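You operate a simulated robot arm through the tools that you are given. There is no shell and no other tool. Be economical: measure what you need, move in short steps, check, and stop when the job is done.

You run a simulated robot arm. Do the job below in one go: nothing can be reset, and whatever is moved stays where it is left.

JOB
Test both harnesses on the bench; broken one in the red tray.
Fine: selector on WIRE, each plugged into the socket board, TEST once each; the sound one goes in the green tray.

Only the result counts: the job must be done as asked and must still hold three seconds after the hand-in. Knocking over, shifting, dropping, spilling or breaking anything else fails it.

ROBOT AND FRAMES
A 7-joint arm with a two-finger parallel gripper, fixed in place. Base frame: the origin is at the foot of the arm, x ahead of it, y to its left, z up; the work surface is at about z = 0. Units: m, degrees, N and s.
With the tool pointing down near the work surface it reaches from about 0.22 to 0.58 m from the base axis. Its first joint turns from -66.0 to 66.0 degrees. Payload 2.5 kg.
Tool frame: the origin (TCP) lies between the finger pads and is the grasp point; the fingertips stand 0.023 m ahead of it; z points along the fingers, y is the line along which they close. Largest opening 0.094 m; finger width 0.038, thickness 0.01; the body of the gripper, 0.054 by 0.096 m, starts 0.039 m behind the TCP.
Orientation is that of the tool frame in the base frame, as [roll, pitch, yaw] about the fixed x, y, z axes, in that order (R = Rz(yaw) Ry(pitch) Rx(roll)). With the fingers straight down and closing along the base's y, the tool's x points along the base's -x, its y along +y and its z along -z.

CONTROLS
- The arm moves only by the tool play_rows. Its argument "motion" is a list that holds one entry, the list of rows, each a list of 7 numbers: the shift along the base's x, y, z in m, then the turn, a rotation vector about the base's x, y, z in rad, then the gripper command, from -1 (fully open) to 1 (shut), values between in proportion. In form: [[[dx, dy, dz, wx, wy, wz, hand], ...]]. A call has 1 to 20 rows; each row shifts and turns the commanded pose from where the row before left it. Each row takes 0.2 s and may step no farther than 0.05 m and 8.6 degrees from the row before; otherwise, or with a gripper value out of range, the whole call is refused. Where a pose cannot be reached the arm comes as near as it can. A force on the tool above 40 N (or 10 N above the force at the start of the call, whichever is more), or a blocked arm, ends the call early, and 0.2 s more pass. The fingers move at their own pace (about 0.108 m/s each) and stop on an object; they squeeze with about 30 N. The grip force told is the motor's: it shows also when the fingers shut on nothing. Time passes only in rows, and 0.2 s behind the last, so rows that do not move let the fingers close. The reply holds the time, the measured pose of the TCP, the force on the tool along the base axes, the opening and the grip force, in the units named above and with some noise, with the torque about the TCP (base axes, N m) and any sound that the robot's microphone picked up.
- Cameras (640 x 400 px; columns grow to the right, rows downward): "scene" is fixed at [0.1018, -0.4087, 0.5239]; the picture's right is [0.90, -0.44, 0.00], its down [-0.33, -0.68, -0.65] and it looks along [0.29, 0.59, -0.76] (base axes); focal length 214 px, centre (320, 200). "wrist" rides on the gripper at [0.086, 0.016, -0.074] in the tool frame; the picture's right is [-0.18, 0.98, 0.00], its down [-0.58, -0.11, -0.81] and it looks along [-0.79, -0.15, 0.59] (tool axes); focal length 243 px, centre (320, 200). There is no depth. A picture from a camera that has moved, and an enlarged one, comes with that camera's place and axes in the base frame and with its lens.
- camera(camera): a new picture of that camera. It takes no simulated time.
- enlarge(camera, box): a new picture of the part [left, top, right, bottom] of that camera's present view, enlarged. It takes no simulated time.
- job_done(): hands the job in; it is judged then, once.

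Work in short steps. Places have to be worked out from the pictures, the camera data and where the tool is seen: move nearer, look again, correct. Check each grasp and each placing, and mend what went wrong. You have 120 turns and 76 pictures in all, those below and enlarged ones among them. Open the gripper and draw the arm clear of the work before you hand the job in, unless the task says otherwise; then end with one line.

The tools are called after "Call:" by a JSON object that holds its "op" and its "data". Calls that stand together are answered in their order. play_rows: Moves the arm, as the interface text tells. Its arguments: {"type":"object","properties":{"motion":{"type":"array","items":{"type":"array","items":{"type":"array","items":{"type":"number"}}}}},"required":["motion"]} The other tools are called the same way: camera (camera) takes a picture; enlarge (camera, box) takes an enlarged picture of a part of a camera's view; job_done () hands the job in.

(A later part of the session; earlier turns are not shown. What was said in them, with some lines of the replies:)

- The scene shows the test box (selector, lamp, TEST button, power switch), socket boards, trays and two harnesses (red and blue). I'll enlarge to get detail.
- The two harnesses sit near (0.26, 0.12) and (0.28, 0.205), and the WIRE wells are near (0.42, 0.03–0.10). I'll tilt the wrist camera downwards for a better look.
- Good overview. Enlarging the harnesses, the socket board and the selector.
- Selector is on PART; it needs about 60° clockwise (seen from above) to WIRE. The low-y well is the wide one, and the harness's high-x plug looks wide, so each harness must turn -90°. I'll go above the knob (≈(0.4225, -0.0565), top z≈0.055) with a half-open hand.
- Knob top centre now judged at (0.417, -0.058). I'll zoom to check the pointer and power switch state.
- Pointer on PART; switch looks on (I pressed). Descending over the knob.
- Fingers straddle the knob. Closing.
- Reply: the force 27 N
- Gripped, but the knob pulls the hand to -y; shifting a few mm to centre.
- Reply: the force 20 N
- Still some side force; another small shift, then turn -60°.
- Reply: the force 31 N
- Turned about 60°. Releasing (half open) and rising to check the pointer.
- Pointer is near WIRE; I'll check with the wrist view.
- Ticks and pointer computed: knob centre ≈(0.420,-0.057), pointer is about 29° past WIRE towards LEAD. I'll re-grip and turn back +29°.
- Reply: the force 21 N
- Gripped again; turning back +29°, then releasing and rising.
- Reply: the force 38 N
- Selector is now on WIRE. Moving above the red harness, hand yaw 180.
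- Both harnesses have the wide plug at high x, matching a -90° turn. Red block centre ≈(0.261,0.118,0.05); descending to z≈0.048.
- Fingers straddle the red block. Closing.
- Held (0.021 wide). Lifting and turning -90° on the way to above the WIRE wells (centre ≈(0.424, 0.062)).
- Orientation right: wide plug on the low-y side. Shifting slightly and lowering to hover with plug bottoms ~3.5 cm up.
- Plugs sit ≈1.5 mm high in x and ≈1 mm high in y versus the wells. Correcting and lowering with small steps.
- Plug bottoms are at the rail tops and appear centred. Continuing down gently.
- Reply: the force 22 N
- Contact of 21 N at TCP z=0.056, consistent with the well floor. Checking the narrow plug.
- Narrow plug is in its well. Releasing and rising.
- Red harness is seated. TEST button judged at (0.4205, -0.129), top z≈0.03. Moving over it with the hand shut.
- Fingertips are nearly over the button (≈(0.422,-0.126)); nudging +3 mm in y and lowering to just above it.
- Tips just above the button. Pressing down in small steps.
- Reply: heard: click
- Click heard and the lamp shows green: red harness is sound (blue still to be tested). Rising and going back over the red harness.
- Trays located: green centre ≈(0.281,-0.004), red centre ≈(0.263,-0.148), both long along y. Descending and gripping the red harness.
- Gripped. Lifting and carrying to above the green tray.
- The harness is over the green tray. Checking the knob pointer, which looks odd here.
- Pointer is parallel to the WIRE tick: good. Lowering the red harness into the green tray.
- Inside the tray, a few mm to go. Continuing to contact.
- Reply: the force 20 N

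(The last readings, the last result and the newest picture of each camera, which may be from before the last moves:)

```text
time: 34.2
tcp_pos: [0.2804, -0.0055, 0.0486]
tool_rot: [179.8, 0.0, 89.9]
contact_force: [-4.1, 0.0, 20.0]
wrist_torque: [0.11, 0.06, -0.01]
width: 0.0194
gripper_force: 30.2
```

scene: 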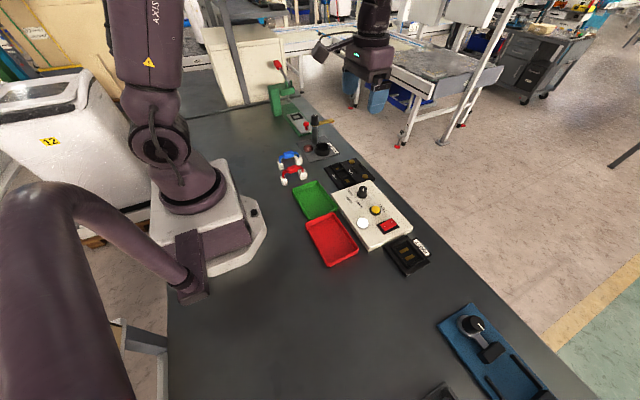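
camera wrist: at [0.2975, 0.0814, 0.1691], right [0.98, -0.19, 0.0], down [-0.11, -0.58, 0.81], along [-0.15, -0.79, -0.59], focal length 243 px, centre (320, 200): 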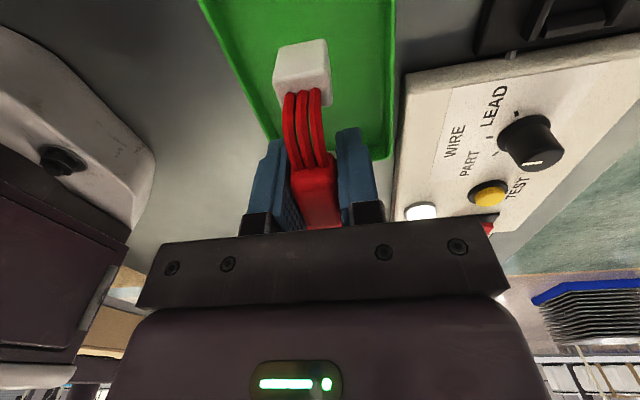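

Seated on the tray floor (20 N). Releasing, rising, and moving over the blue harness at (0.277,0.198) with yaw 180.

Call:
{"op": "play_rows", "data": {"motion": [[[0, 0, 0, 0, 0, 0, 0], [0, 0, 0, 0, 0, 0, 0], [0, 0, 0.03, 0, 0, 0, -0.1], [0, 0, 0.04, 0, 0, 0, -0.3], [0, 0, 0.04, 0, 0, 0, -0.3], [-0.0004, 0.0169, 0, 0, 0, 0.1309, -0.3], [-0.0004, 0.0169, 0, 0, 0, 0.1309, -0.3], [-0.0004, 0.0169, 0, 0, 0, 0.1309, -0.3], [-0.0004, 0.0169, 0, 0, 0, 0.1309, -0.3], [-0.0004, 0.0169, 0, 0, 0, 0.1309, -0.3], [-0.0004, 0.0169, 0, 0, 0, 0.1309, -0.3], [-0.0004, 0.0169, 0, 0, 0, 0.1309, -0.3], [-0.0004, 0.0169, 0, 0, 0, 0.1309, -0.3], [-0.0004, 0.0169, 0, 0, 0, 0.1309, -0.3], [-0.0004, 0.0169, 0, 0, 0, 0.1309, -0.3], [-0.0004, 0.0169, 0, 0, 0, 0.1309, -0.3], [-0.0004, 0.0169, 0, 0, 0, 0.1309, -0.3]]]}}

Call:
{"op": "enlarge", "data": {"camera": "wrist", "box": [260, 0, 420, 120]}}

Call:
{"op": "enlarge", "data": {"camera": "scene", "box": [260, 130, 380, 250]}}

```text
time: 37.8
tcp_pos: [0.2753, 0.1973, 0.1589]
tool_rot: [180.0, 0.1, 180.0]
contact_force: [-0.6, -0.1, -0.2]
wrist_torque: [0.03, -0.02, -0.03]
width: 0.061
gripper_force: 0.1
```

```text
3.33 times, centred on (340, 60) of wrist
camera zoom: at [0.19, 0.2142, 0.2326], right [0.18, 0.98, 0.0], down [0.58, -0.11, 0.81], along [0.79, -0.15, -0.59], focal length 809 px, centre (253, 667)
```

zoom: 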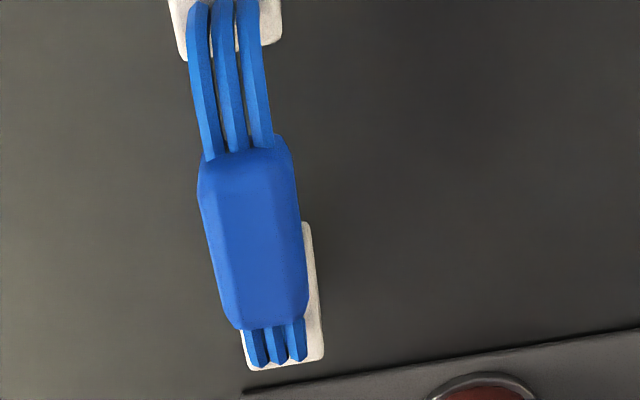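

```text
3.33 times, centred on (320, 190) of scene
camera zoom: at [0.1018, -0.4087, 0.5239], right [0.9, -0.44, 0.0], down [-0.33, -0.68, -0.65], along [0.29, 0.59, -0.76], focal length 715 px, centre (320, 233)
```

zoom: 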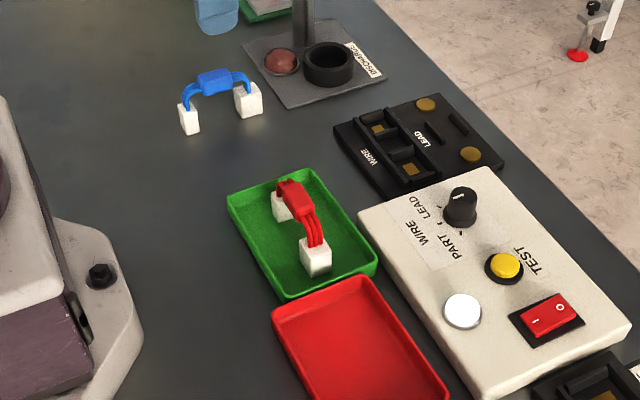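

Red harness sits in the green tray. Blue is aligned under the hand at (0.276,0.198); descending and gripping.

Call:
{"op": "play_rows", "data": {"motion": [[[0, 0, -0.04, 0, 0, 0, -0.3], [0, 0, -0.035, 0, 0, 0, -0.3], [0, 0, -0.02, 0, 0, 0, -0.3], [0, 0, -0.015, 0, 0, 0, -0.3], [0, 0, 0, 0, 0, 0, 0.3], [0, 0, 0, 0, 0, 0, 1], [0, 0, 0, 0, 0, 0, 1]]]}}

```text
time: 39.4
tcp_pos: [0.2752, 0.1968, 0.0485]
tool_rot: [179.9, 0.1, 179.9]
contact_force: [-0.1, 0.0, 0.7]
wrist_torque: [0.0, -0.05, 0.01]
width: 0.0194
gripper_force: 30.5
```

Gripped. Lifting, turning -90° and carrying to above the WIRE wells.

Call:
{"op": "play_rows", "data": {"motion": [[[0, 0, 0.03, 0, 0, 0, 1], [0, 0, 0.04, 0, 0, 0, 1], [0, 0, 0.03, 0, 0, 0, 1], [0.01217, -0.01142, 0, 0, 0, -0.1309, 1], [0.01217, -0.01142, 0, 0, 0, -0.1309, 1], [0.01217, -0.01142, 0, 0, 0, -0.1309, 1], [0.01217, -0.01142, 0, 0, 0, -0.1309, 1], [0.01217, -0.01142, 0, 0, 0, -0.1309, 1], [0.01217, -0.01142, 0, 0, 0, -0.1309, 1], [0.01217, -0.01142, 0, 0, 0, -0.1309, 1], [0.01217, -0.01142, 0, 0, 0, -0.1309, 1], [0.01217, -0.01142, 0, 0, 0, -0.1309, 1], [0.01217, -0.01142, 0, 0, 0, -0.1309, 1], [0.01217, -0.01142, 0, 0, 0, -0.1309, 1], [0.01217, -0.01142, 0, 0, 0, -0.1309, 1], [0, 0, -0.04, 0, 0, 0, 1], [0, 0, -0.025, 0, 0, 0, 1], [0, 0, -0.01, 0, 0, 0, 1], [0, 0, 0, 0, 0, 0, 1]]]}}

Call:
{"op": "enlarge", "data": {"camera": "wrist", "box": [220, 0, 420, 125]}}

Call:
{"op": "enlarge", "data": {"camera": "scene", "box": [330, 140, 400, 190]}}

```text
time: 43.4
tcp_pos: [0.4217, 0.0612, 0.0734]
tool_rot: [180.0, -0.1, 89.9]
contact_force: [-0.2, -0.6, -0.1]
wrist_torque: [0.0, 0.01, 0.01]
width: 0.0191
gripper_force: 29.9
```

```text
3.20 times, centred on (320, 62) of wrist
camera zoom: at [0.439, 0.1477, 0.1476], right [0.98, -0.19, 0.0], down [-0.11, -0.58, 0.81], along [-0.15, -0.79, -0.59], focal length 776 px, centre (320, 640)
```

zoom: 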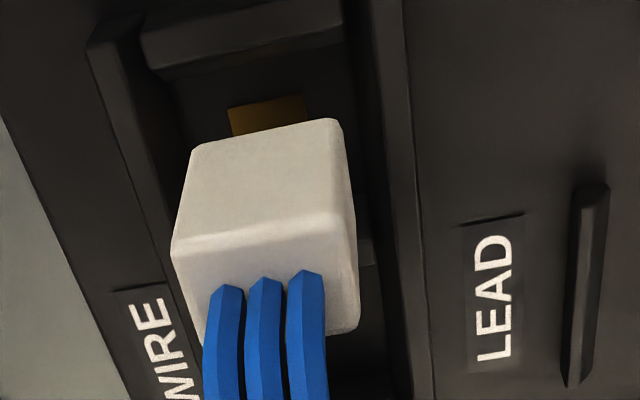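

```text
8.00 times, centred on (365, 165) of scene
camera zoom: at [0.1018, -0.4087, 0.5239], right [0.9, -0.44, 0.0], down [-0.33, -0.68, -0.65], along [0.29, 0.59, -0.76], focal length 1716 px, centre (-40, 480)
```

zoom: 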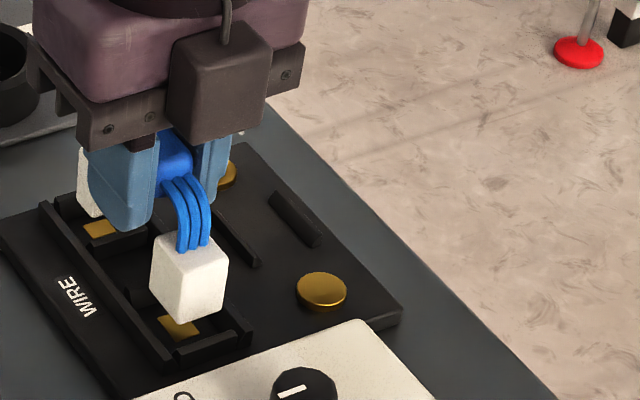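

Alignment matches the red one's within a millimetre. Lowering into the wells.

Call:
{"op": "play_rows", "data": {"motion": [[[-0.0005, 0, -0.006, 0, 0, 0, 1], [0, 0, -0.004, 0, 0, 0, 1], [0, 0, -0.003, 0, 0, 0, 1], [0, 0, -0.002, 0, 0, 0, 1], [0, 0, -0.001, 0, 0, 0, 1], [0, 0, -0.001, 0, 0, 0, 1]]]}}

```text
time: 44.8
tcp_pos: [0.4224, 0.0608, 0.0565]
tool_rot: [179.8, 0.0, 90.0]
contact_force: [-6.2, -1.9, 21.5]
wrist_torque: [0.03, 0.06, -0.02]
width: 0.0198
gripper_force: 30.1
```

Same contact (21 N at z≈0.0565). Releasing, rising, checking.

Call:
{"op": "play_rows", "data": {"motion": [[[0, 0, 0, 0, 0, 0, 0.1], [0, 0, 0, 0, 0, 0, 0.1], [0, 0, 0.03, 0, 0, 0, 0.1], [0, 0, 0.04, 0, 0, 0, 0.1], [0, 0, 0.04, 0, 0, 0, 0.1]]]}}

Call:
{"op": "enlarge", "data": {"camera": "scene", "box": [330, 140, 410, 220]}}

Call:
{"op": "enlarge", "data": {"camera": "wrist", "box": [220, 0, 420, 125]}}

```text
time: 46.0
tcp_pos: [0.42, 0.0607, 0.1674]
tool_rot: [180.0, 0.0, 89.8]
contact_force: [-0.1, -0.5, 0.5]
wrist_torque: [0.02, 0.03, 0.01]
width: 0.0425
gripper_force: 0.1
```

```text
5.00 times, centred on (370, 180) of scene
camera zoom: at [0.1018, -0.4087, 0.5239], right [0.9, -0.44, 0.0], down [-0.33, -0.68, -0.65], along [0.29, 0.59, -0.76], focal length 1072 px, centre (70, 300)
```

zoom: 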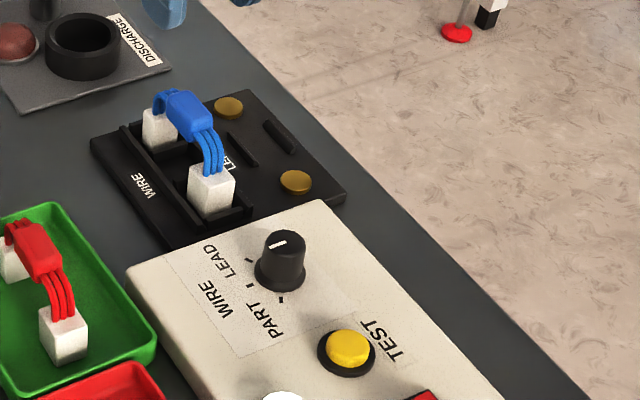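

```text
3.20 times, centred on (320, 62) of wrist
camera zoom: at [0.4384, 0.1478, 0.241], right [0.98, -0.19, 0.0], down [-0.11, -0.58, 0.81], along [-0.15, -0.79, -0.59], focal length 776 px, centre (320, 640)
```

zoom: 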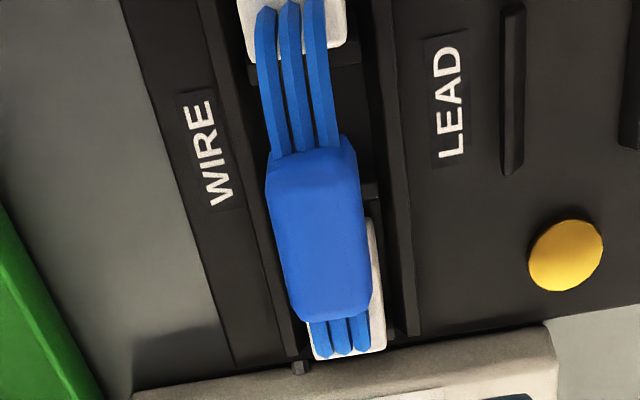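

Blue is seated. Moving to the TEST button and pressing once as before.

Call:
{"op": "play_rows", "data": {"motion": [[[-0.001, -0.0375, 0, 0, 0, 0, 1], [0, -0.0375, 0, 0, 0, 0, 1], [0, -0.0375, 0, 0, 0, 0, 1], [0, -0.0376, -0.02, 0, 0, 0, 1], [0, -0.0377, -0.025, 0, 0, 0, 1], [0, 0, -0.03, 0, 0, 0, 1], [0, 0, -0.02, 0, 0, 0, 1], [0, 0, -0.01, 0, 0, 0, 1], [0, 0, 0, 0, 0, 0, 1]]]}}

Call:
{"op": "play_rows", "data": {"motion": [[[0, 0, -0.003, 0, 0, 0, 1], [0, 0, -0.003, 0, 0, 0, 1], [0, 0, -0.003, 0, 0, 0, 1]]]}}

Call:
{"op": "enlarge", "data": {"camera": "scene", "box": [350, 180, 410, 240]}}

```text
time: 48.0
tcp_pos: [0.4178, -0.1272, 0.0618]
tool_rot: [-179.9, 0.0, 89.9]
contact_force: [-0.1, 0.2, 0.3]
wrist_torque: [-0.01, -0.02, 0.05]
width: 0.0001
gripper_force: 29.9
```

```text
time: 48.8
tcp_pos: [0.4185, -0.1264, 0.0528]
tool_rot: [-179.9, 0.0, 89.9]
contact_force: [-1.2, 0.3, 3.4]
wrist_torque: [-0.03, 0.05, 0.01]
width: 0.0
gripper_force: 29.8
heard: click
```

```text
6.67 times, centred on (380, 210) of scene
camera zoom: at [0.1018, -0.4087, 0.524], right [0.9, -0.44, 0.0], down [-0.33, -0.68, -0.65], along [0.29, 0.59, -0.76], focal length 1430 px, centre (-80, 133)
```

zoom: 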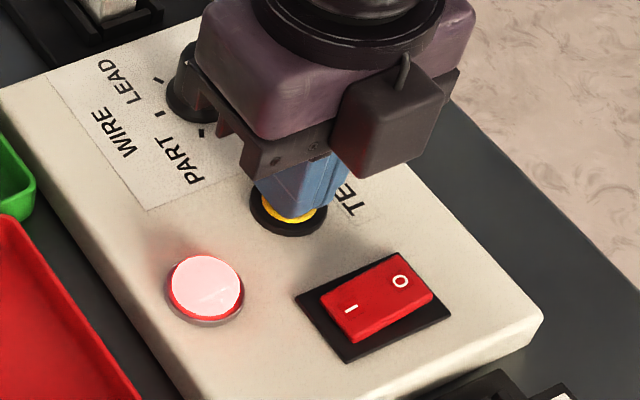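

Red lamp: blue is broken. Rising and returning to grip the blue harness.

Call:
{"op": "play_rows", "data": {"motion": [[[0, 0, 0.03, 0, 0, 0, 1], [0, 0, 0.04, 0, 0, 0, 1], [0, 0, 0.04, 0, 0, 0, 1], [0.001, 0.0375, 0, 0, 0, 0, 0.1], [0, 0.0375, 0, 0, 0, 0, 0.1], [0, 0.0376, 0, 0, 0, 0, 0.1], [0, 0.0376, 0, 0, 0, 0, 0.1], [0, 0.0376, 0, 0, 0, 0, 0.1], [0, 0, -0.04, 0, 0, 0, 0.1], [0, 0, -0.04, 0, 0, 0, 0.1], [0, 0, -0.026, 0, 0, 0, 0.1], [0, 0, 0, 0, 0, 0, 0.1], [0, 0, 0, 0, 0, 0, 1], [0, 0, 0, 0, 0, 0, 1]]]}}

Call:
{"op": "enlarge", "data": {"camera": "scene", "box": [270, 140, 410, 260]}}

```text
time: 51.8
tcp_pos: [0.4199, 0.0604, 0.0567]
tool_rot: [-180.0, 0.0, 90.0]
contact_force: [-0.2, 0.3, -0.5]
wrist_torque: [-0.02, 0.02, 0.0]
width: 0.0195
gripper_force: 29.8
```

```text
3.33 times, centred on (340, 200) of scene
camera zoom: at [0.1018, -0.4087, 0.5239], right [0.9, -0.44, 0.0], down [-0.33, -0.68, -0.65], along [0.29, 0.59, -0.76], focal length 715 px, centre (253, 200)
```

zoom: 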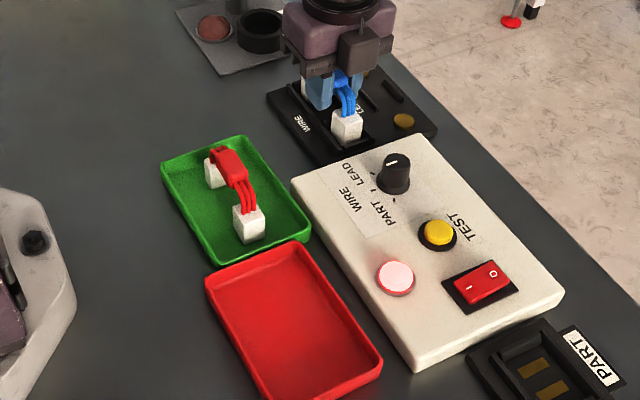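

Blue gripped. Lifting and carrying to above the red tray.

Call:
{"op": "play_rows", "data": {"motion": [[[0, 0, 0.02, 0, 0, 0, 1], [0, 0, 0.04, 0, 0, 0, 1], [0, 0, 0.05, 0, 0, 0, 1], [-0.0265, -0.0348, 0, 0, 0, 0, 1], [-0.0265, -0.0348, 0, 0, 0, 0, 1], [-0.0265, -0.0348, 0, 0, 0, 0, 1], [-0.0265, -0.0348, 0, 0, 0, 0, 1], [-0.0265, -0.0348, 0, 0, 0, 0, 1], [-0.0265, -0.0348, 0, 0, 0, 0, 1], [0, 0, -0.04, 0, 0, 0, 1], [0, 0, -0.03, 0, 0, 0, 1], [0, 0, 0, 0, 0, 0, 1]]]}}

Call:
{"op": "enlarge", "data": {"camera": "scene", "box": [270, 150, 410, 290]}}

Call:
{"op": "camera", "data": {"camera": "wrist"}}

```text
time: 54.4
tcp_pos: [0.2623, -0.1487, 0.0961]
tool_rot: [-179.9, 0.0, 89.8]
contact_force: [-0.3, 0.0, -0.1]
wrist_torque: [0.0, -0.02, -0.02]
width: 0.0193
gripper_force: 29.9
```

```text
2.86 times, centred on (340, 220) of scene
camera zoom: at [0.1018, -0.4087, 0.5239], right [0.9, -0.44, 0.0], down [-0.33, -0.68, -0.65], along [0.29, 0.59, -0.76], focal length 613 px, centre (263, 143)
```

zoom: 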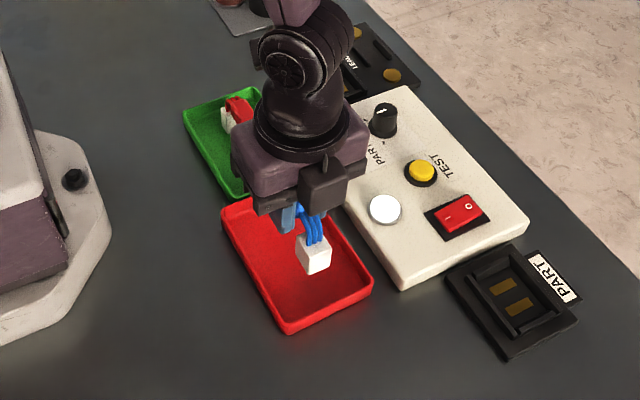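

```text
26 pictures are left
camera wrist: at [0.2799, -0.0615, 0.1703], right [0.98, -0.19, 0.0], down [-0.11, -0.58, 0.81], along [-0.15, -0.79, -0.59], focal length 243 px, centre (320, 200)
```

wrist: 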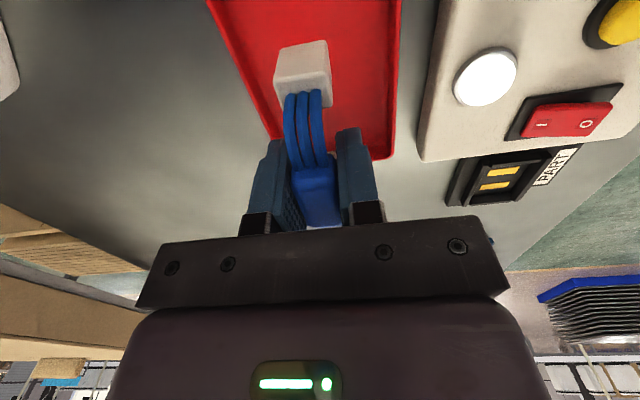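

Well centred over the red tray. Lowering.

Call:
{"op": "play_rows", "data": {"motion": [[[0, 0, -0.025, 0, 0, 0, 1], [0, 0, -0.012, 0, 0, 0, 1], [0, 0, -0.004, 0, 0, 0, 1], [0, 0, -0.003, 0, 0, 0, 1], [0, 0, -0.002, 0, 0, 0, 1], [0, 0, 0, 0, 0, 0, 1]]]}}

```text
time: 55.8
tcp_pos: [0.2607, -0.1482, 0.0495]
tool_rot: [180.0, 0.1, 89.9]
contact_force: [0.1, 0.0, -0.3]
wrist_torque: [-0.02, 0.0, -0.01]
width: 0.0192
gripper_force: 30.3
```

No contact yet; a couple of millimetres more.

Call:
{"op": "play_rows", "data": {"motion": [[[0, 0, -0.001, 0, 0, 0, 1], [0, 0, -0.001, 0, 0, 0, 1], [0, 0, 0, 0, 0, 0, 1]]]}}

```text
time: 56.6
tcp_pos: [0.2615, -0.1485, 0.0492]
tool_rot: [180.0, -0.1, 89.9]
contact_force: [-2.5, 1.8, 20.9]
wrist_torque: [0.08, 0.0, 0.0]
width: 0.0192
gripper_force: 29.9
```

On the tray floor. Releasing, rising and drawing back clear of the view.

Call:
{"op": "play_rows", "data": {"motion": [[[0, 0, 0, 0, 0, 0, 0], [0, 0, 0, 0, 0, 0, 0], [0, 0, 0.03, 0, 0, 0, 0], [0, 0, 0.05, 0, 0, 0, -0.5], [0, 0, 0.05, 0, 0, 0, -1], [0.02, 0.03, 0.03, 0, 0, 0, -1], [0.03, 0.03, 0.02, 0, 0, 0, -1], [0.03, 0.03, 0.0, 0, 0, 0, -1], [0.03, 0.03, 0.0, 0, 0, 0, -1], [0.03, 0.03, 0.0, 0, 0, 0, -1], [0, 0, 0, 0, 0, 0, -1]]]}}

Call:
{"op": "camera", "data": {"camera": "scene"}}

Call:
{"op": "enlarge", "data": {"camera": "scene", "box": [270, 150, 410, 290]}}

```text
time: 59.0
tcp_pos: [0.4012, 0.0037, 0.2283]
tool_rot: [180.0, 0.0, 89.9]
contact_force: [-0.3, -0.2, 0.4]
wrist_torque: [-0.03, 0.02, -0.02]
width: 0.0941
gripper_force: 0.0
```

```text
25 pictures are left
```

scene: 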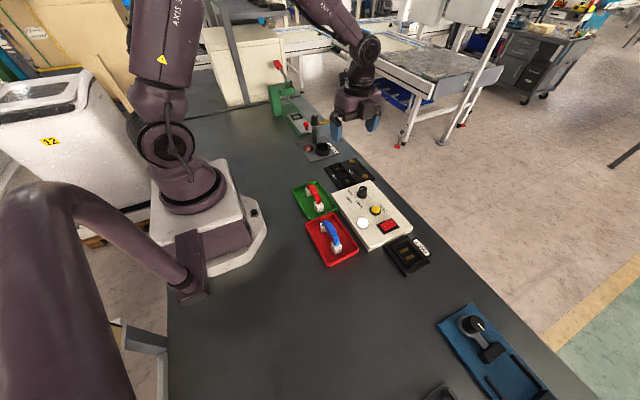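

```text
2.86 times, centred on (340, 220) of scene
camera zoom: at [0.1018, -0.4087, 0.5239], right [0.9, -0.44, 0.0], down [-0.33, -0.68, -0.65], along [0.29, 0.59, -0.76], focal length 613 px, centre (263, 143)
```

zoom: 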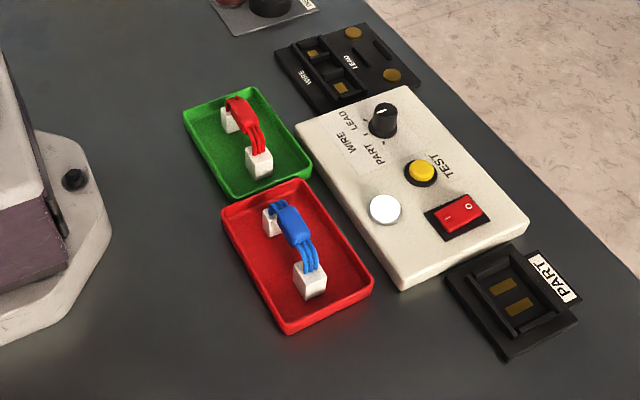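

The pictures show both harnesses upright in their trays, the hand open and the arm clear. Handing in.

Call:
{"op": "job_done", "data": {}}

```text
The job is handed in.
```

I tested each harness once with the selector on WIRE: the red harness lit green (sound) and is in the green tray, and the blue one lit red (broken) and is in the red tray.
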